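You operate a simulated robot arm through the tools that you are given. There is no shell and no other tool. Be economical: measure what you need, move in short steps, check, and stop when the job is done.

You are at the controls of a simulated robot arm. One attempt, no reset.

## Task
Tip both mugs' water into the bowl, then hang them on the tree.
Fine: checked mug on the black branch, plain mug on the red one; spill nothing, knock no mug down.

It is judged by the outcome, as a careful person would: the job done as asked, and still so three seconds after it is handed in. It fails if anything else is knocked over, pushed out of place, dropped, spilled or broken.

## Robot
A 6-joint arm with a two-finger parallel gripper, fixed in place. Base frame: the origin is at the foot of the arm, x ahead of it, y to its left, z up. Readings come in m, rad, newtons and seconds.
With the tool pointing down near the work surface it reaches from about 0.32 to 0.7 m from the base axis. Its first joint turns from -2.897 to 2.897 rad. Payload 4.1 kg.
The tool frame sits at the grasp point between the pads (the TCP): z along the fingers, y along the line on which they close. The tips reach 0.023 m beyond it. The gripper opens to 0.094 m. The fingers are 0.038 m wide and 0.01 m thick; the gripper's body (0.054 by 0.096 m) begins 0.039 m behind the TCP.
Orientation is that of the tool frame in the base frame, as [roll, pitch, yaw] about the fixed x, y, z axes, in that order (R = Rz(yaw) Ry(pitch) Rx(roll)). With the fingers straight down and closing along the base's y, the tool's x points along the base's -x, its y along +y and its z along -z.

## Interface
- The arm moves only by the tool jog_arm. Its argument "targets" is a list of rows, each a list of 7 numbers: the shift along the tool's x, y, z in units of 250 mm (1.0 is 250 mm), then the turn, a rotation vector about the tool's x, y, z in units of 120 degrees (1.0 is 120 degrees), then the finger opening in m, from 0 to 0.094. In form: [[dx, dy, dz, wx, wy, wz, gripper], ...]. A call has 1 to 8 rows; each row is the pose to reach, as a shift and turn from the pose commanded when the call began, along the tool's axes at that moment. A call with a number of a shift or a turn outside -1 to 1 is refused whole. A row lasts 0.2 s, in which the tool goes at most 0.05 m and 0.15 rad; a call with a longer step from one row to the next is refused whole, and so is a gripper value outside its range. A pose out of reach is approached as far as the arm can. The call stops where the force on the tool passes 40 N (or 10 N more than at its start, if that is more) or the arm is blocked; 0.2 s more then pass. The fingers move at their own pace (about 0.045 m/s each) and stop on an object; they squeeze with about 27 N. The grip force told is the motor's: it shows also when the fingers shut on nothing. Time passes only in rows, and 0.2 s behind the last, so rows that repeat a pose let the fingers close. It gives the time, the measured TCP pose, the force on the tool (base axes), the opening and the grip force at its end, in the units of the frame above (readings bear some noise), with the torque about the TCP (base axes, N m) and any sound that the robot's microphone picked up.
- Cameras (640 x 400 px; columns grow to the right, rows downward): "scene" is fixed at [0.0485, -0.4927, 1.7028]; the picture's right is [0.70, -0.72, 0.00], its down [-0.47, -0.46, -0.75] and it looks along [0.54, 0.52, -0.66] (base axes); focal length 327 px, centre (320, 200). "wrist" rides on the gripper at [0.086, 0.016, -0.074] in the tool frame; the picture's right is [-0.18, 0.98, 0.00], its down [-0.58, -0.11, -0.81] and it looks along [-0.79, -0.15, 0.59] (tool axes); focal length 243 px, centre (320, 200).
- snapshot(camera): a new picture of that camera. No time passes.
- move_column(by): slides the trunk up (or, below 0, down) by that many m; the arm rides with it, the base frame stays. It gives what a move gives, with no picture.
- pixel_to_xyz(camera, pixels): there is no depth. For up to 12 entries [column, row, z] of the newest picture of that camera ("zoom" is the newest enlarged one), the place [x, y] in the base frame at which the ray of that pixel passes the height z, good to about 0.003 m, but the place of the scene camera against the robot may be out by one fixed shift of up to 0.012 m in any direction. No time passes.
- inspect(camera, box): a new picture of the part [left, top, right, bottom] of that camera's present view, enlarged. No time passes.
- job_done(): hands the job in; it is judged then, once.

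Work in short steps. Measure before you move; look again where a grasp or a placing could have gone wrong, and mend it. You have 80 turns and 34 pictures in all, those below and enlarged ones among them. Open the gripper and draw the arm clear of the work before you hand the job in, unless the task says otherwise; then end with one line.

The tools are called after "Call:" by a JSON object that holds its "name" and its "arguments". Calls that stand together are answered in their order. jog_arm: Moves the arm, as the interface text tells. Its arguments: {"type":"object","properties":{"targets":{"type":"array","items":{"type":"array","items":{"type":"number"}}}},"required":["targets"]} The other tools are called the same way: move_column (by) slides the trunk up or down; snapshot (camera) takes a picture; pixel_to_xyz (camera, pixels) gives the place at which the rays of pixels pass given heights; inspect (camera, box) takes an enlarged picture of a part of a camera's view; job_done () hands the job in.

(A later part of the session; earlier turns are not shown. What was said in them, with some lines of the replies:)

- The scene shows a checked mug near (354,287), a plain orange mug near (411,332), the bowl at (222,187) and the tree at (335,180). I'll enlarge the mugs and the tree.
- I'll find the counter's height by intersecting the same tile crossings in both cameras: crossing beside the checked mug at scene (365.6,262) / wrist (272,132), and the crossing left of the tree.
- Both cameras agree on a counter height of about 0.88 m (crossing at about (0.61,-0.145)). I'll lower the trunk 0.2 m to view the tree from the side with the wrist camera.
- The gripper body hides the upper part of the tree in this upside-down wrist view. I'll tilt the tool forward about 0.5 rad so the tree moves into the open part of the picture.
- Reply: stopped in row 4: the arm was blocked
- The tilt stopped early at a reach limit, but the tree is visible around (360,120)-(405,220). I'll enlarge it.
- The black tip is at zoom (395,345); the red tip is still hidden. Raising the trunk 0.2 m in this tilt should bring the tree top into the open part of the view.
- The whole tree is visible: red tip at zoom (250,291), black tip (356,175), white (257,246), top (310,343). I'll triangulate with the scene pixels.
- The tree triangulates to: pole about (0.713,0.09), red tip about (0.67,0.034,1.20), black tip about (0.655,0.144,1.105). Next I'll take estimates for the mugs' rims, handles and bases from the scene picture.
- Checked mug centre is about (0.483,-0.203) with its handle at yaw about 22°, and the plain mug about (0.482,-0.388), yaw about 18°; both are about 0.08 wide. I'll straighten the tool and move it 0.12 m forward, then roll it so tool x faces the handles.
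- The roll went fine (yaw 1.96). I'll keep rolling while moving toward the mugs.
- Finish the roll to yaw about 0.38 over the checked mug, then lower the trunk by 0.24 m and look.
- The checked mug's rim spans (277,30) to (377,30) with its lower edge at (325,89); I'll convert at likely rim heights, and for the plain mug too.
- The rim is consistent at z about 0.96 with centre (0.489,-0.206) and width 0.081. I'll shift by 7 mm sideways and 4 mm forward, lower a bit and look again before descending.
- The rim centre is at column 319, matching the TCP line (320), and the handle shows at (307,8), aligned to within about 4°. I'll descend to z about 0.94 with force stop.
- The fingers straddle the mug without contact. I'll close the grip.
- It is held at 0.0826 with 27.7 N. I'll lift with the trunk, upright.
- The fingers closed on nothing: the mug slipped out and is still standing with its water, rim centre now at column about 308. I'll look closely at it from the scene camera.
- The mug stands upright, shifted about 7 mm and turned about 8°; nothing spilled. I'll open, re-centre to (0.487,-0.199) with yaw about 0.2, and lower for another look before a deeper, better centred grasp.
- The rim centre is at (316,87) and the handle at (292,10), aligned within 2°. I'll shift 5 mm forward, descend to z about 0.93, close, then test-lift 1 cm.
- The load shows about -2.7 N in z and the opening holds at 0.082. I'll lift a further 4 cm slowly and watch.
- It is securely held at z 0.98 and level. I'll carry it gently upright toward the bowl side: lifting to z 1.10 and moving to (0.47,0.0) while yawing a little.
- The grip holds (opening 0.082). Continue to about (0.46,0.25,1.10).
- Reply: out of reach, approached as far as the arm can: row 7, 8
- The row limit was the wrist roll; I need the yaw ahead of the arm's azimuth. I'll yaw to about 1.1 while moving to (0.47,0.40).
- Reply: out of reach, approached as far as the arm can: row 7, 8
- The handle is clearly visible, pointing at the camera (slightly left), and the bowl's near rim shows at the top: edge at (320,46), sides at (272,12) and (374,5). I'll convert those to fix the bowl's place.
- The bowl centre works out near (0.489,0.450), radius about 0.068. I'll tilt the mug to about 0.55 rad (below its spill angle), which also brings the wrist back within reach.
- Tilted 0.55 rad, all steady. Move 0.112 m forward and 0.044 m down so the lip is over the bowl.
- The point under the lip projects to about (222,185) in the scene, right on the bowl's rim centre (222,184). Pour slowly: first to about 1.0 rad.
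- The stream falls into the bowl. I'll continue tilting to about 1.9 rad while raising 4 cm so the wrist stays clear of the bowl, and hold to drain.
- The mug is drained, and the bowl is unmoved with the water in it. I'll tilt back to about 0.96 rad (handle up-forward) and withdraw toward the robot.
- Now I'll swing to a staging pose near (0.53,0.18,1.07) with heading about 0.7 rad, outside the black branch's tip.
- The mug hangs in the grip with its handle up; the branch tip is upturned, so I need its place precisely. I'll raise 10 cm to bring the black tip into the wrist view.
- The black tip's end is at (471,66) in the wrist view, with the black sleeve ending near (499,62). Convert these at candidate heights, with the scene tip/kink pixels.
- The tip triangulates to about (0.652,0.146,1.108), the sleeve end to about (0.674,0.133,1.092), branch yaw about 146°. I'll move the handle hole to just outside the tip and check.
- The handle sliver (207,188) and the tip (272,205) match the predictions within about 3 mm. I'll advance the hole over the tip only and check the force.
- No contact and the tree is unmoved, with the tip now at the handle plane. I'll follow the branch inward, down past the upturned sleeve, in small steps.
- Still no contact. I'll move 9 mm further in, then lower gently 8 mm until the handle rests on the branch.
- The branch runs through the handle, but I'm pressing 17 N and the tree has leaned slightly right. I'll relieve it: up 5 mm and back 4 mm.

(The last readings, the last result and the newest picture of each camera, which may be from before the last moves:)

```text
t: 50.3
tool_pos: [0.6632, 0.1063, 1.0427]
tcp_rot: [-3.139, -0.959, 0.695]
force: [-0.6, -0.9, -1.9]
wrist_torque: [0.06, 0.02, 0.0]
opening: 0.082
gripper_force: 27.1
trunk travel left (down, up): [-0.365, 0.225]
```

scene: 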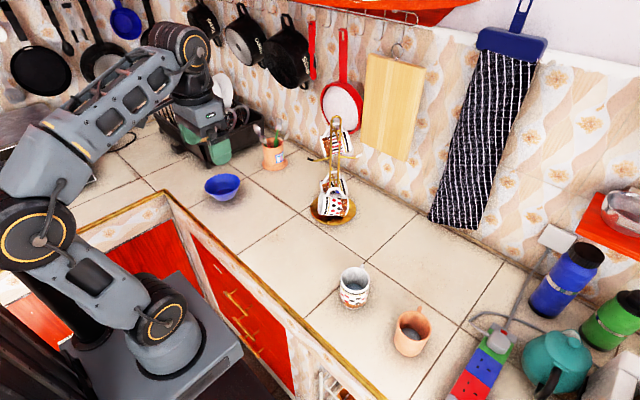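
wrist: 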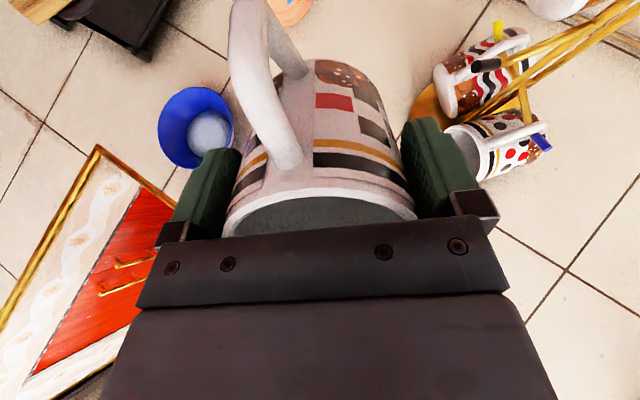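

The load is nearly balanced (-1.9 N) with the handle round the branch. I'll open the fingers, wait, then retreat along the tool axis.

Call:
{"name": "jog_arm", "arguments": {"targets": [[0, 0, 0, 0, 0, 0, 0.087], [0, 0, 0, 0, 0, 0, 0.09], [0, 0, 0, 0, 0, 0, 0.094], [0, 0, 0, 0, 0, 0, 0.094], [0, 0, 0, 0, 0, 0, 0.094]]}}

Call:
{"name": "inspect", "arguments": {"camera": "scene", "box": [275, 115, 365, 205]}}

```text
t: 51.5
tool_pos: [0.6641, 0.1055, 1.0444]
tcp_rot: [-3.14, -0.959, 0.698]
force: [-1.1, 0.9, 0.2]
wrist_torque: [0.01, 0.03, -0.01]
opening: 0.0941
gripper_force: 0.0
trunk travel left (down, up): [-0.365, 0.225]
```

```text
4.44 times, centred on (320, 160) of scene
```

zoom: 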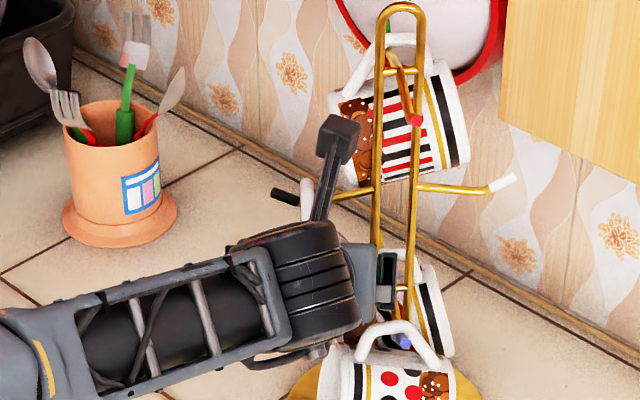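

The tool now carries nothing and the handle hangs over the black branch. I'll retreat along the tool axis.

Call:
{"name": "jog_arm", "arguments": {"targets": [[0, 0, -0.06, 0, 0, 0, 0.094], [0, 0, -0.12, 0, 0, 0, 0.094], [0, 0, -0.2, 0, 0, 0, 0.094], [0, 0, -0.28, 0, 0, 0, 0.094], [0, 0, -0.36, 0, 0, 0, 0.094], [-0.05, 0, -0.44, 0, 0, 0, 0.094], [-0.1, 0, -0.55, 0, 0, 0, 0.094]]}}

Call:
{"name": "inspect", "arguments": {"camera": "scene", "box": [270, 100, 390, 230]}}

```text
t: 53.1
tool_pos: [0.5665, 0.0243, 1.102]
tcp_rot: [-3.141, -0.958, 0.697]
force: [0.7, 0.1, -1.1]
wrist_torque: [0.03, 0.03, 0.01]
opening: 0.0942
gripper_force: 0.0
trunk travel left (down, up): [-0.365, 0.225]
```

```text
3.08 times, centred on (330, 165) of scene
```

zoom: 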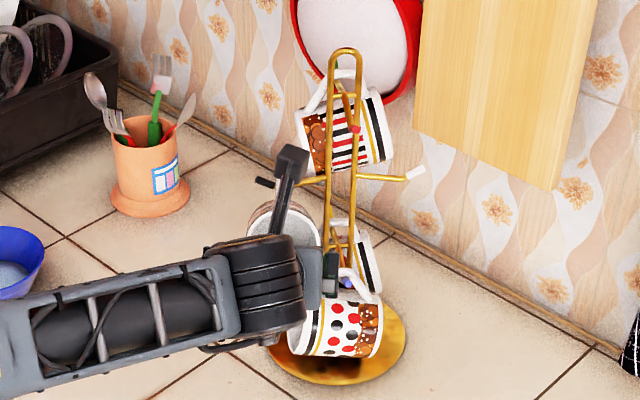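

The checked mug hangs on the black branch, the tree is upright (shifted a few mm), and the bowl is intact. Now the plain mug: straighten the tool and back off to about (0.48,-0.10,1.10).

Call:
{"name": "jog_arm", "arguments": {"targets": [[-0.042, 0.02, -0.06, 0, -0.058, 0, 0.094], [-0.084, 0.04, -0.12, 0, -0.116, 0, 0.094], [-0.126, 0.059, -0.179, 0, -0.174, 0, 0.094], [-0.168, 0.079, -0.239, 0, -0.232, 0, 0.094], [-0.21, 0.099, -0.299, 0, -0.29, 0, 0.094], [-0.252, 0.119, -0.359, 0, -0.348, 0, 0.094], [-0.294, 0.138, -0.418, 0, -0.406, 0, 0.094], [-0.336, 0.158, -0.478, 0, -0.457, 0, 0.094]]}}

```text
t: 54.9
tool_pos: [0.4805, -0.0991, 1.1037]
tcp_rot: [-3.142, -0.001, 0.7]
force: [0.0, 0.3, 0.9]
wrist_torque: [0.0, 0.01, -0.02]
opening: 0.0943
gripper_force: 0.0
trunk travel left (down, up): [-0.365, 0.225]
```

Move over the plain mug at about (0.489,-0.388) with yaw 0.23, staying above it (z 1.06).

Call:
{"name": "jog_arm", "arguments": {"targets": [[-0.089, 0.113, 0.0, 0, 0, 0.028, 0.094], [-0.178, 0.226, 0.02, 0, 0, 0.056, 0.094], [-0.267, 0.34, 0.04, 0, 0, 0.084, 0.094], [-0.356, 0.453, 0.06, 0, 0, 0.112, 0.094], [-0.445, 0.566, 0.08, 0, 0, 0.14, 0.094], [-0.535, 0.68, 0.11, 0, 0, 0.168, 0.094], [-0.624, 0.793, 0.14, 0, 0, 0.196, 0.094], [-0.713, 0.906, 0.16, 0, 0, 0.224, 0.094]]}}

```text
t: 56.7
tool_pos: [0.4916, -0.3867, 1.061]
tcp_rot: [-3.138, 0.0, 0.23]
force: [-0.7, 0.4, 0.4]
wrist_torque: [-0.02, -0.02, 0.0]
opening: 0.0939
gripper_force: 0.0
trunk travel left (down, up): [-0.365, 0.225]
```

By two cameras the mug centre agrees with the TCP's lateral position within 1 mm. Descend carefully to z about 0.94.

Call:
{"name": "jog_arm", "arguments": {"targets": [[0, 0, 0.1, 0, 0, 0, 0.094], [0, 0, 0.2, 0, 0, 0, 0.094], [0, 0, 0.26, 0, 0, 0, 0.094], [0, 0, 0.32, 0, 0, 0, 0.094], [0, 0, 0.38, 0, 0, 0, 0.094], [0, 0, 0.44, 0, 0, 0, 0.094], [0, 0, 0.484, 0, 0, 0, 0.094], [0, 0, 0.484, 0, 0, 0, 0.094]]}}

Call:
{"name": "jog_arm", "arguments": {"targets": [[0, 0, 0, 0, 0, 0, 0.05], [0, 0, 0, 0, 0, 0, 0.05], [0, 0, 0, 0, 0, 0, 0.05], [0, 0, 0, 0, 0, 0, 0.05], [0, 0, 0, 0, 0, 0, 0.05], [0, 0, 0, 0, 0, 0, 0.05]]}}

```text
t: 58.5
tool_pos: [0.4905, -0.387, 0.9407]
tcp_rot: [-3.14, -0.002, 0.229]
force: [1.0, 0.2, -0.5]
wrist_torque: [0.02, 0.03, -0.02]
opening: 0.0939
gripper_force: 0.1
out of reach, approached as far as the arm can: row 1
trunk travel left (down, up): [-0.365, 0.225]
```

```text
t: 59.9
tool_pos: [0.4911, -0.3865, 0.9417]
tcp_rot: [-3.139, -0.002, 0.229]
force: [0.0, 1.1, 0.2]
wrist_torque: [0.03, -0.02, 0.02]
opening: 0.0821
gripper_force: 26.7
trunk travel left (down, up): [-0.365, 0.225]
```

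Gripped at 0.082. Test-lift 4 cm slowly.

Call:
{"name": "jog_arm", "arguments": {"targets": [[0, 0, -0.02, 0, 0, 0, 0.05], [0, 0, -0.04, 0, 0, 0, 0.05], [0, 0, -0.08, 0, 0, 0, 0.05], [0, 0, -0.12, 0, 0, 0, 0.05], [0, 0, -0.16, 0, 0, 0, 0.05], [0, 0, -0.16, 0, 0, 0, 0.05]]}}

```text
t: 61.3
tool_pos: [0.4902, -0.3871, 0.981]
tcp_rot: [-3.14, -0.002, 0.229]
force: [1.0, 0.1, -0.9]
wrist_torque: [-0.01, 0.0, 0.02]
opening: 0.0821
gripper_force: 27.0
trunk travel left (down, up): [-0.365, 0.225]
```

The opening holds, but the load reads only -0.9 N, so I'll read again at rest before going on.

Call:
{"name": "jog_arm", "arguments": {"targets": [[0, 0, -0.01, 0, 0, 0, 0.05], [0, 0, -0.01, 0, 0, 0, 0.05]]}}

Call:
{"name": "inspect", "arguments": {"camera": "scene", "box": [350, 250, 470, 370]}}

```text
t: 61.9
tool_pos: [0.4905, -0.3871, 0.9825]
tcp_rot: [-3.14, -0.001, 0.231]
force: [-0.6, 0.0, -1.2]
wrist_torque: [-0.01, 0.02, -0.04]
opening: 0.0822
gripper_force: 27.1
trunk travel left (down, up): [-0.365, 0.225]
```

```text
3.33 times, centred on (410, 310) of scene
```

zoom: 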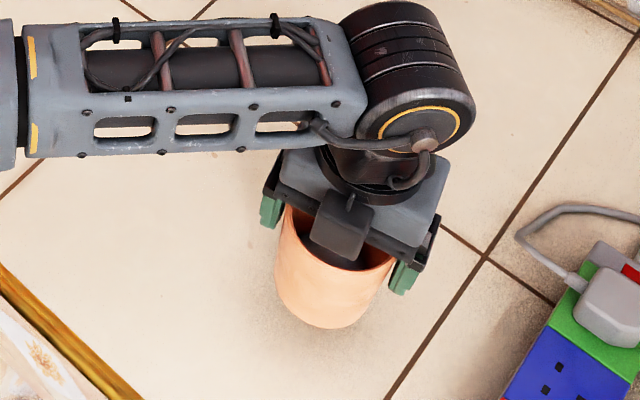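

The mug is lifted (its bottom rose about 8 px) and level. I'll carry it gently inward and left to about (0.46,-0.20,1.05).

Call:
{"name": "jog_arm", "arguments": {"targets": [[0.003, -0.045, -0.01, 0, 0, -0.002, 0.05], [0.01, -0.136, -0.03, 0, 0, -0.006, 0.05], [0.018, -0.257, -0.07, 0, 0, -0.011, 0.05], [0.027, -0.378, -0.12, 0, 0, -0.016, 0.05], [0.036, -0.499, -0.17, 0, 0, -0.022, 0.05], [0.044, -0.62, -0.22, 0, 0, -0.027, 0.05], [0.051, -0.711, -0.26, 0, 0, -0.031, 0.05], [0.054, -0.756, -0.28, 0, 0, -0.033, 0.05]]}}

```text
t: 63.7
tool_pos: [0.4601, -0.1988, 1.054]
tcp_rot: [-3.14, -0.001, 0.298]
force: [0.9, 0.2, -1.2]
wrist_torque: [0.02, -0.03, 0.02]
opening: 0.0821
gripper_force: 27.2
trunk travel left (down, up): [-0.365, 0.225]
```

Continue to (0.47,0.04,1.10).

Call:
{"name": "jog_arm", "arguments": {"targets": [[0.019, -0.054, -0.011, 0, 0, -0.007, 0.05], [0.058, -0.162, -0.033, 0, 0, -0.022, 0.05], [0.109, -0.307, -0.063, 0, 0, -0.041, 0.05], [0.16, -0.451, -0.092, 0, 0, -0.06, 0.05], [0.211, -0.595, -0.121, 0, 0, -0.079, 0.05], [0.262, -0.74, -0.151, 0, 0, -0.098, 0.05], [0.301, -0.848, -0.173, 0, 0, -0.113, 0.05], [0.32, -0.902, -0.184, 0, 0, -0.12, 0.05]]}}

```text
t: 65.5
tool_pos: [0.4708, 0.039, 1.1014]
tcp_rot: [-3.141, -0.002, 0.55]
force: [-0.1, 0.8, -1.3]
wrist_torque: [0.01, -0.03, 0.03]
opening: 0.0822
gripper_force: 27.0
trunk travel left (down, up): [-0.365, 0.225]
```

Continue to (0.46,0.26,1.10) with the yaw leading.

Call:
{"name": "jog_arm", "arguments": {"targets": [[0.025, -0.047, 0, 0, 0, -0.02, 0.05], [0.077, -0.14, 0, 0, 0, -0.045, 0.05], [0.144, -0.264, 0, 0, 0, -0.075, 0.05], [0.212, -0.388, 0, 0, 0, -0.105, 0.05], [0.28, -0.513, 0, 0, 0, -0.135, 0.05], [0.348, -0.637, 0, 0, 0, -0.165, 0.05], [0.4, -0.73, 0, 0, 0, -0.185, 0.05], [0.425, -0.777, 0, 0, 0, -0.191, 0.05]]}}

```text
t: 67.3
tool_pos: [0.4602, 0.2605, 1.1015]
tcp_rot: [3.141, -0.003, 0.949]
force: [0.1, 0.5, 0.0]
wrist_torque: [0.03, -0.01, -0.02]
opening: 0.0821
gripper_force: 27.4
trunk travel left (down, up): [-0.365, 0.225]
```

Move to (0.46,0.38,1.10), yaw 1.09, beside the bowl.

Call:
{"name": "jog_arm", "arguments": {"targets": [[0.04, -0.029, 0, 0, 0, -0.015, 0.05], [0.11, -0.079, 0, 0, 0, -0.035, 0.05], [0.19, -0.136, 0, 0, 0, -0.05, 0.05], [0.27, -0.193, 0, 0, 0, -0.06, 0.05], [0.35, -0.25, 0, 0, 0, -0.067, 0.05], [0.39, -0.279, 0, 0, 0, -0.067, 0.05]]}}

Call:
{"name": "jog_arm", "arguments": {"targets": [[0, 0, 0, 0, 0.03, 0, 0.05], [0, 0, 0, 0, 0.07, 0, 0.05], [0, 0, 0, 0, 0.115, 0, 0.05], [0, 0, 0, 0, 0.16, 0, 0.05], [0, 0, 0, 0, 0.205, 0, 0.05], [0, 0, 0, 0, 0.24, 0, 0.05], [0, 0, 0, 0, 0.26, 0, 0.05]]}}

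```text
t: 68.7
tool_pos: [0.4586, 0.3796, 1.1001]
tcp_rot: [3.141, -0.002, 1.091]
force: [-0.9, 0.4, -1.2]
wrist_torque: [-0.01, -0.01, -0.06]
opening: 0.082
gripper_force: 27.3
trunk travel left (down, up): [-0.365, 0.225]
```

```text
t: 70.3
tool_pos: [0.4595, 0.3794, 1.1023]
tcp_rot: [-3.141, -0.548, 1.09]
force: [0.2, -0.1, -1.5]
wrist_torque: [-0.04, -0.02, 0.0]
opening: 0.0822
gripper_force: 27.2
trunk travel left (down, up): [-0.365, 0.225]
```

Same pour pose as before: move to (0.510,0.490,1.050).

Call:
{"name": "jog_arm", "arguments": {"targets": [[0.02, -0.002, 0.028, 0, 0, 0, 0.05], [0.068, -0.006, 0.095, 0, 0, 0, 0.05], [0.126, -0.011, 0.177, 0, 0, 0, 0.05], [0.19, -0.017, 0.267, 0, 0, 0, 0.05], [0.248, -0.022, 0.348, 0, 0, 0, 0.05], [0.29, -0.025, 0.407, 0, 0, 0, 0.05], [0.307, -0.027, 0.431, 0, 0, 0, 0.05]]}}

Call:
{"name": "jog_arm", "arguments": {"targets": [[0, 0, 0, 0, 0.025, 0, 0.05], [0, 0, 0, 0, 0.05, 0, 0.05], [0, 0, 0, 0, 0.075, 0, 0.05], [0, 0, 0, 0, 0.1, 0, 0.05], [0, 0, 0, 0, 0.125, 0, 0.05], [0, 0, 0, 0, 0.15, 0, 0.05], [0, 0, 0, 0, 0.175, 0, 0.05], [0, 0, 0, 0, 0.2, 0, 0.05]]}}

Call:
{"name": "jog_arm", "arguments": {"targets": [[0, 0, 0, 0, 0.027, 0, 0.05], [0, 0, 0, 0, 0.054, 0, 0.05], [0, 0, 0, 0, 0.081, 0, 0.05], [0, 0, 0, 0, 0.108, 0, 0.05], [0, 0, 0, 0, 0.135, 0, 0.05], [0, 0, 0, 0, 0.162, 0, 0.05], [0, 0, 0, 0, 0.189, 0, 0.05], [0, 0, 0, 0, 0.224, 0, 0.05]]}}

Call:
{"name": "jog_arm", "arguments": {"targets": [[0.03, 0, 0, 0, 0.03, 0, 0.05], [0.06, 0, 0, 0, 0.06, 0, 0.05], [0.09, 0, 0, 0, 0.09, 0, 0.05], [0.12, 0, 0, 0, 0.12, 0, 0.05], [0.15, 0, 0, 0, 0.15, 0, 0.05], [0.17, 0, 0, 0, 0.18, 0, 0.05], [0.17, 0, 0, 0, 0.22, 0, 0.05], [0.17, 0, 0, 0, 0.22, 0, 0.05]]}}

Call:
{"name": "jog_arm", "arguments": {"targets": [[0, 0, 0, 0, 0, 0, 0.05], [0, 0, 0, 0, 0, 0, 0.05], [0, 0, 0, 0, 0, 0, 0.05], [0, 0, 0, 0, 0, 0, 0.05], [0, 0, 0, 0, 0, 0, 0.05], [0, 0, 0, 0, 0, 0, 0.05], [0, 0, 0, 0, 0, 0, 0.05]]}}

```text
t: 71.9
tool_pos: [0.5113, 0.4914, 1.0489]
tcp_rot: [-3.14, -0.546, 1.091]
force: [-0.5, 0.2, -2.0]
wrist_torque: [0.01, 0.0, -0.02]
opening: 0.0823
gripper_force: 27.4
trunk travel left (down, up): [-0.365, 0.225]
```

```text
t: 73.7
tool_pos: [0.51, 0.4904, 1.0493]
tcp_rot: [3.137, -0.968, 1.09]
force: [-0.1, 0.0, -0.9]
wrist_torque: [-0.02, 0.0, 0.0]
opening: 0.0823
gripper_force: 26.7
trunk travel left (down, up): [-0.365, 0.225]
```

```text
t: 75.5
tool_pos: [0.5098, 0.4905, 1.0492]
tcp_rot: [3.132, -1.436, 1.097]
force: [0.7, -0.8, -1.2]
wrist_torque: [-0.05, -0.01, 0.0]
opening: 0.0819
gripper_force: 26.6
trunk travel left (down, up): [-0.365, 0.225]
```

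```text
t: 77.3
tool_pos: [0.5124, 0.4953, 1.0913]
tcp_rot: [0.003, -1.245, -2.054]
force: [-0.4, 0.0, -0.8]
wrist_torque: [-0.03, 0.01, 0.01]
opening: 0.0817
gripper_force: 26.8
trunk travel left (down, up): [-0.365, 0.225]
```

```text
t: 78.9
tool_pos: [0.5137, 0.4953, 1.091]
tcp_rot: [0.001, -1.246, -2.053]
force: [0.8, 0.8, -0.9]
wrist_torque: [-0.04, 0.03, 0.03]
opening: 0.0818
gripper_force: 27.3
trunk travel left (down, up): [-0.365, 0.225]
```

The second pour matched the first, with no abnormal readings. I'll tilt back and withdraw, then bring the tool vertical near (0.44,0.20,1.11).

Call:
{"name": "jog_arm", "arguments": {"targets": [[0, 0, 0, 0, -0.064, 0, 0.05], [0.02, 0, -0.04, 0, -0.128, 0, 0.05], [0.06, 0, -0.12, 0, -0.192, 0, 0.05], [0.1, 0, -0.2, 0, -0.256, 0, 0.05], [0.14, 0, -0.28, 0, -0.32, 0, 0.05], [0.18, 0, -0.36, 0, -0.384, 0, 0.05], [0.22, 0, -0.44, 0, -0.445, 0, 0.05], [0.253, 0, -0.506, 0, -0.445, 0, 0.05]]}}

Call:
{"name": "jog_arm", "arguments": {"targets": [[-0.044, 0.037, -0.063, 0, -0.057, 0, 0.05], [-0.088, 0.073, -0.126, 0, -0.114, 0, 0.05], [-0.132, 0.11, -0.188, 0, -0.171, 0, 0.05], [-0.176, 0.147, -0.251, 0, -0.228, 0, 0.05], [-0.221, 0.183, -0.314, 0, -0.286, 0, 0.05], [-0.265, 0.22, -0.377, 0, -0.343, 0, 0.05], [-0.309, 0.256, -0.439, 0, -0.4, 0, 0.05], [-0.353, 0.293, -0.502, 0, -0.457, 0, 0.05]]}}

Call:
{"name": "jog_arm", "arguments": {"targets": [[0, 0, 0, 0, 0, -0.066, 0.05], [0, 0, 0, 0, 0, -0.132, 0.05], [0, 0, 0, 0, 0, -0.199, 0.05], [0, 0, 0, 0, 0, -0.265, 0.05], [0, 0, 0, 0, 0, -0.331, 0.05], [0, 0, 0, 0, 0, -0.397, 0.05], [0, 0, 0, 0, 0, -0.464, 0.05], [0, 0, 0, 0, 0, -0.53, 0.05]]}}

Call:
{"name": "jog_arm", "arguments": {"targets": [[0, 0, 0, 0, 0, -0.066, 0.05], [0, 0, 0, 0, 0, -0.132, 0.05], [0, 0, 0, 0, 0, -0.199, 0.05], [0, 0, 0, 0, 0, -0.265, 0.05], [0, 0, 0, 0, 0, -0.331, 0.05], [0, 0, 0, 0, 0, -0.397, 0.05], [0, 0, 0, 0, 0, -0.464, 0.05], [0, 0, 0, 0, 0, -0.53, 0.05]]}}

```text
t: 80.7
tool_pos: [0.4477, 0.3717, 1.1099]
tcp_rot: [-3.14, -0.963, 1.089]
force: [0.3, 0.1, -1.1]
wrist_torque: [0.0, -0.01, -0.01]
opening: 0.082
gripper_force: 26.9
trunk travel left (down, up): [-0.365, 0.225]
```

```text
t: 82.5
tool_pos: [0.4431, 0.2011, 1.1118]
tcp_rot: [3.14, -0.005, 1.089]
force: [0.1, 0.2, -2.0]
wrist_torque: [-0.02, 0.03, 0.03]
opening: 0.0818
gripper_force: 26.9
trunk travel left (down, up): [-0.365, 0.225]
```

```text
t: 84.3
tool_pos: [0.4421, 0.2011, 1.1094]
tcp_rot: [3.135, -0.001, 2.203]
force: [1.1, -0.4, -1.3]
wrist_torque: [0.0, -0.02, 0.03]
opening: 0.0818
gripper_force: 27.4
trunk travel left (down, up): [-0.365, 0.225]
```

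```text
t: 86.1
tool_pos: [0.4411, 0.2019, 1.1096]
tcp_rot: [3.136, 0.006, -2.971]
force: [-0.5, -0.2, -1.0]
wrist_torque: [0.0, -0.02, -0.03]
opening: 0.082
gripper_force: 26.8
trunk travel left (down, up): [-0.365, 0.225]
```

The roll is going freely (yaw now -2.97). Two more equal turns should bring yaw to about -0.75.

Call:
{"name": "jog_arm", "arguments": {"targets": [[0, 0, 0, 0, 0, -0.066, 0.05], [0, 0, 0, 0, 0, -0.132, 0.05], [0, 0, 0, 0, 0, -0.199, 0.05], [0, 0, 0, 0, 0, -0.265, 0.05], [0, 0, 0, 0, 0, -0.331, 0.05], [0, 0, 0, 0, 0, -0.397, 0.05], [0, 0, 0, 0, 0, -0.464, 0.05], [0, 0, 0, 0, 0, -0.53, 0.05]]}}

Call:
{"name": "jog_arm", "arguments": {"targets": [[0, 0, 0, 0, 0, -0.066, 0.05], [0, 0, 0, 0, 0, -0.132, 0.05], [0, 0, 0, 0, 0, -0.199, 0.05], [0, 0, 0, 0, 0, -0.265, 0.05], [0, 0, 0, 0, 0, -0.331, 0.05], [0, 0, 0, 0, 0, -0.397, 0.05], [0, 0, 0, 0, 0, -0.464, 0.05], [0, 0, 0, 0, 0, -0.53, 0.05]]}}

```text
t: 87.9
tool_pos: [0.4418, 0.201, 1.1107]
tcp_rot: [-3.14, 0.007, -1.859]
force: [0.3, -1.4, -0.7]
wrist_torque: [-0.03, 0.0, 0.02]
opening: 0.0818
gripper_force: 27.0
trunk travel left (down, up): [-0.365, 0.225]
```

```text
t: 89.7
tool_pos: [0.4401, 0.2006, 1.1093]
tcp_rot: [-3.136, 0.002, -0.75]
force: [-0.6, -1.1, -0.7]
wrist_torque: [0.01, -0.02, 0.0]
opening: 0.0816
gripper_force: 27.5
trunk travel left (down, up): [-0.365, 0.225]
```

The roll reached yaw -0.75 without hitting a limit. I'll go to a viewing pose near (0.554,0.007,1.243) with a 0.85 rad tilt, from where the red tip should appear near (170,90).

Call:
{"name": "jog_arm", "arguments": {"targets": [[0.1, 0.03, -0.067, 0, 0.051, 0, 0.05], [0.21, 0.06, -0.134, 0, 0.102, 0, 0.05], [0.32, 0.095, -0.2, 0, 0.152, 0, 0.05], [0.43, 0.127, -0.268, 0, 0.203, 0, 0.05], [0.54, 0.159, -0.335, 0, 0.254, 0, 0.05], [0.65, 0.191, -0.402, 0, 0.305, 0, 0.05], [0.76, 0.223, -0.469, 0, 0.355, 0, 0.05], [0.86, 0.254, -0.536, 0, 0.406, 0, 0.05]]}}

```text
t: 91.5
tool_pos: [0.5548, 0.0087, 1.2434]
tcp_rot: [-3.131, -0.849, -0.76]
force: [-0.6, 0.1, -0.9]
wrist_torque: [0.02, 0.02, 0.0]
opening: 0.0821
gripper_force: 27.4
trunk travel left (down, up): [-0.365, 0.225]
```

Reached exactly. Now look with the wrist camera for the red tip and the plain mug's handle.

Call:
{"name": "snapshot", "arguments": {"camera": "wrist"}}

```text
1 pictures are left
```

wrist: 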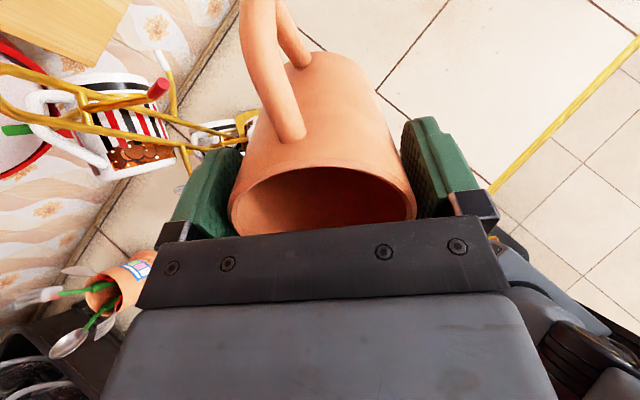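

The mug is empty, and the red tip's end shows at (164,85), sleeve start (150,94), root near (88,105), close to the prediction. Convert, with the scene's present tip pixel (341.4,141.6).

Call:
{"name": "pixel_to_xyz", "arguments": {"camera": "wrist", "pixels": [[164, 85, 1.18], [164, 85, 1.19], [164, 85, 1.2], [164, 85, 1.21], [150, 94, 1.18], [150, 94, 1.19], [150, 94, 1.2], [88, 105, 1.18], [88, 105, 1.2]]}}

Call:
{"name": "pixel_to_xyz", "arguments": {"camera": "scene", "pixels": [[341.4, 141.6, 1.18], [341.4, 141.6, 1.19], [341.4, 141.6, 1.2], [341.4, 141.6, 1.21]]}}

```text
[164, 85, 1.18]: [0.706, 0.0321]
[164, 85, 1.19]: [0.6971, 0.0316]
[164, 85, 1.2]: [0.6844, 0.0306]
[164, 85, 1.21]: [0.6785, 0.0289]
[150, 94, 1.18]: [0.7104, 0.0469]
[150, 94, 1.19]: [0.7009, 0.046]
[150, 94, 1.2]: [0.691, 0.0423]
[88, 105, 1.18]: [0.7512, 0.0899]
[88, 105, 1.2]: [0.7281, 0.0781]
```

```text
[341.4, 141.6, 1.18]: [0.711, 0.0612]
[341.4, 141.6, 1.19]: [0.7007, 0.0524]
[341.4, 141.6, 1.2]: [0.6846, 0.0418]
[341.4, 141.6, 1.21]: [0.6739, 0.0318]
```

The tip solves to about (0.679,0.030,1.206), branch toward the pole at yaw about 55°. I'll reduce tilt to 0.65 rad (keeps the finger clear of the rods) and bring the handle hole just outside the tip.

Call:
{"name": "jog_arm", "arguments": {"targets": [[-0.016, -0.038, 0.067, 0, -0.024, 0, 0.05], [-0.032, -0.076, 0.135, 0, -0.048, 0, 0.05], [-0.048, -0.114, 0.202, 0, -0.072, 0, 0.05], [-0.064, -0.152, 0.269, 0, -0.095, 0, 0.05], [-0.073, -0.21, 0.267, 0, -0.095, 0, 0.05], [-0.083, -0.271, 0.265, 0, -0.095, 0, 0.05], [-0.083, -0.271, 0.265, 0, -0.095, 0, 0.05]]}}

```text
t: 93.1
tool_pos: [0.6278, 0.033, 1.1855]
tcp_rot: [-3.133, -0.65, -0.758]
force: [0.5, 1.0, -1.6]
wrist_torque: [-0.01, 0.05, 0.02]
opening: 0.0819
gripper_force: 27.2
trunk travel left (down, up): [-0.365, 0.225]
```

Pose is exact. Advance over the tip in small steps, watching force.

Call:
{"name": "jog_arm", "arguments": {"targets": [[-0.008, -0.04, 0.001, 0, 0, 0, 0.05], [-0.015, -0.079, 0.001, 0, 0, 0, 0.05], [-0.015, -0.079, 0.001, 0, 0, 0, 0.05]]}}

Call:
{"name": "jog_arm", "arguments": {"targets": [[-0.008, -0.039, 0.001, 0, 0, 0, 0.05], [-0.008, -0.039, 0.001, 0, 0, 0, 0.05]]}}

```text
t: 93.9
tool_pos: [0.6401, 0.0493, 1.1817]
tcp_rot: [-3.134, -0.651, -0.758]
force: [0.3, -0.8, -0.7]
wrist_torque: [0.02, 0.06, -0.01]
opening: 0.0819
gripper_force: 27.2
trunk travel left (down, up): [-0.365, 0.225]
```

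```text
t: 94.5
tool_pos: [0.6447, 0.0585, 1.1805]
tcp_rot: [-3.135, -0.649, -0.757]
force: [-0.3, 0.3, -1.3]
wrist_torque: [0.02, 0.0, 0.0]
opening: 0.0819
gripper_force: 27.2
trunk travel left (down, up): [-0.365, 0.225]
```

No contact. Follow the sleeve down and inward to the final place.

Call:
{"name": "jog_arm", "arguments": {"targets": [[-0.013, -0.027, 0.01, 0, 0, 0, 0.05], [-0.026, -0.053, 0.021, 0, 0, 0, 0.05], [-0.039, -0.08, 0.032, 0, 0, 0, 0.05], [-0.039, -0.08, 0.032, 0, 0, 0, 0.05]]}}

```text
t: 95.5
tool_pos: [0.6548, 0.0727, 1.1672]
tcp_rot: [-3.131, -0.649, -0.757]
force: [0.3, -0.8, -0.6]
wrist_torque: [0.03, -0.01, 0.0]
opening: 0.0816
gripper_force: 26.7
trunk travel left (down, up): [-0.365, 0.225]
```

Still free. Lower gently 6 mm to find the handle resting on the branch.

Call:
{"name": "jog_arm", "arguments": {"targets": [[-0.007, 0, 0.01, 0, 0, 0, 0.05], [-0.015, 0, 0.019, 0, 0, 0, 0.05], [-0.015, 0, 0.019, 0, 0, 0, 0.05]]}}

```text
t: 96.3
tool_pos: [0.6556, 0.074, 1.1633]
tcp_rot: [-3.131, -0.652, -0.76]
force: [5.6, -1.8, 10.5]
wrist_torque: [-0.28, -0.24, 0.11]
opening: 0.0818
gripper_force: 26.5
trunk travel left (down, up): [-0.365, 0.225]
```

Contact at 11 N acts outward on the loop, and the torque places it exactly at the handle hole, so the branch is inside the handle. Relax about 3 mm before release.

Call:
{"name": "jog_arm", "arguments": {"targets": [[0.005, 0, -0.007, 0, 0, 0, 0.05], [0.007, 0, -0.01, 0, 0, 0, 0.05], [0.007, 0, -0.01, 0, 0, 0, 0.05]]}}

```text
t: 97.1
tool_pos: [0.6557, 0.0753, 1.1647]
tcp_rot: [-3.135, -0.649, -0.758]
force: [0.1, -0.5, -0.7]
wrist_torque: [0.0, 0.01, -0.05]
opening: 0.0816
gripper_force: 26.9
trunk travel left (down, up): [-0.365, 0.225]
```

Load is balanced again. Release gradually and let the mug settle.

Call:
{"name": "jog_arm", "arguments": {"targets": [[0, 0, 0, 0, 0, 0, 0.083], [0, 0, 0, 0, 0, 0, 0.084], [0, 0, 0, 0, 0, 0, 0.086], [0, 0, 0, 0, 0, 0, 0.09], [0, 0, 0, 0, 0, 0, 0.094], [0, 0, 0, 0, 0, 0, 0.094], [0, 0, 0, 0, 0, 0, 0.094], [0, 0, 0, 0, 0, 0, 0.094]]}}

```text
t: 98.9
tool_pos: [0.6553, 0.0751, 1.166]
tcp_rot: [-3.133, -0.648, -0.758]
force: [0.6, 0.2, 0.8]
wrist_torque: [-0.04, 0.01, 0.0]
opening: 0.094
gripper_force: 0.1
trunk travel left (down, up): [-0.365, 0.225]
```

Released with no load. Retreat along the tool axis, then straight back.

Call:
{"name": "jog_arm", "arguments": {"targets": [[0, 0, -0.06, 0, 0, 0, 0.094], [0, 0, -0.13, 0, 0, 0, 0.094], [0, 0, -0.21, 0, 0, 0, 0.094], [0, 0, -0.3, 0, 0, 0, 0.094], [-0.08, 0, -0.36, 0, 0, 0, 0.094], [-0.16, 0, -0.42, 0, 0, 0, 0.094], [-0.24, 0, -0.48, 0, 0, 0, 0.094], [-0.32, 0, -0.54, 0, 0, 0, 0.094]]}}

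```text
t: 100.7
tool_pos: [0.5488, 0.1736, 1.2262]
tcp_rot: [-3.129, -0.65, -0.762]
force: [-0.1, 0.1, -0.8]
wrist_torque: [-0.02, 0.04, -0.04]
opening: 0.0943
gripper_force: 0.0
out of reach, approached as far as the arm can: row 1, 2, 3, 4, 5, 6
trunk travel left (down, up): [-0.365, 0.225]
```

Draw the arm further clear, then use the last picture to check the tree, mugs and bowl.

Call:
{"name": "jog_arm", "arguments": {"targets": [[-0.055, 0.066, -0.042, 0, 0, 0, 0.094], [-0.111, 0.132, -0.084, 0, 0, 0, 0.094], [-0.166, 0.198, -0.127, 0, 0, 0, 0.094], [-0.222, 0.264, -0.169, 0, 0, 0, 0.094], [-0.277, 0.33, -0.211, 0, 0, 0, 0.094], [-0.277, 0.33, -0.211, 0, 0, 0, 0.094], [-0.277, 0.33, -0.211, 0, 0, 0, 0.094]]}}

Call:
{"name": "snapshot", "arguments": {"camera": "scene"}}

```text
t: 102.3
tool_pos: [0.4292, 0.1728, 1.2245]
tcp_rot: [-3.132, -0.649, -0.758]
force: [-0.2, 0.0, -0.6]
wrist_torque: [0.02, 0.0, -0.04]
opening: 0.0939
gripper_force: 0.1
trunk travel left (down, up): [-0.365, 0.225]
```

```text
0 pictures are left
```

scene: 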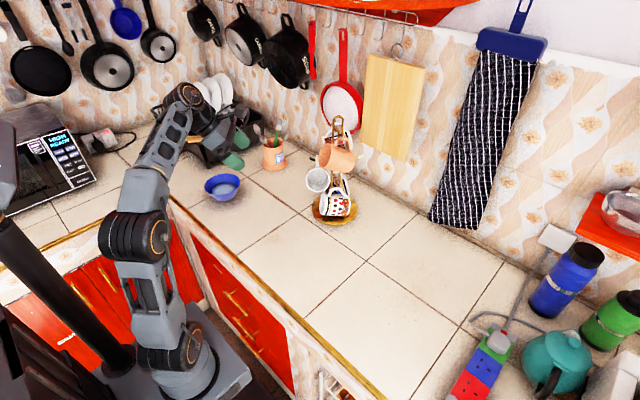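

The picture shows the plain mug hanging at the red branch (337,155), the checked one on the black branch (317,180), the tree upright, the bowl with the water in place, no spill on the counter, and the arm clear. I'll hand the job in.

Call:
{"name": "job_done", "arguments": {}}

```text
The job is handed in.
```

Both mugs were emptied into the bowl with no spill visible in the last picture; the checked mug hangs on the black branch and the plain mug on the red one, and the tree slid about 1 cm while I hung the checked mug but stayed upright.
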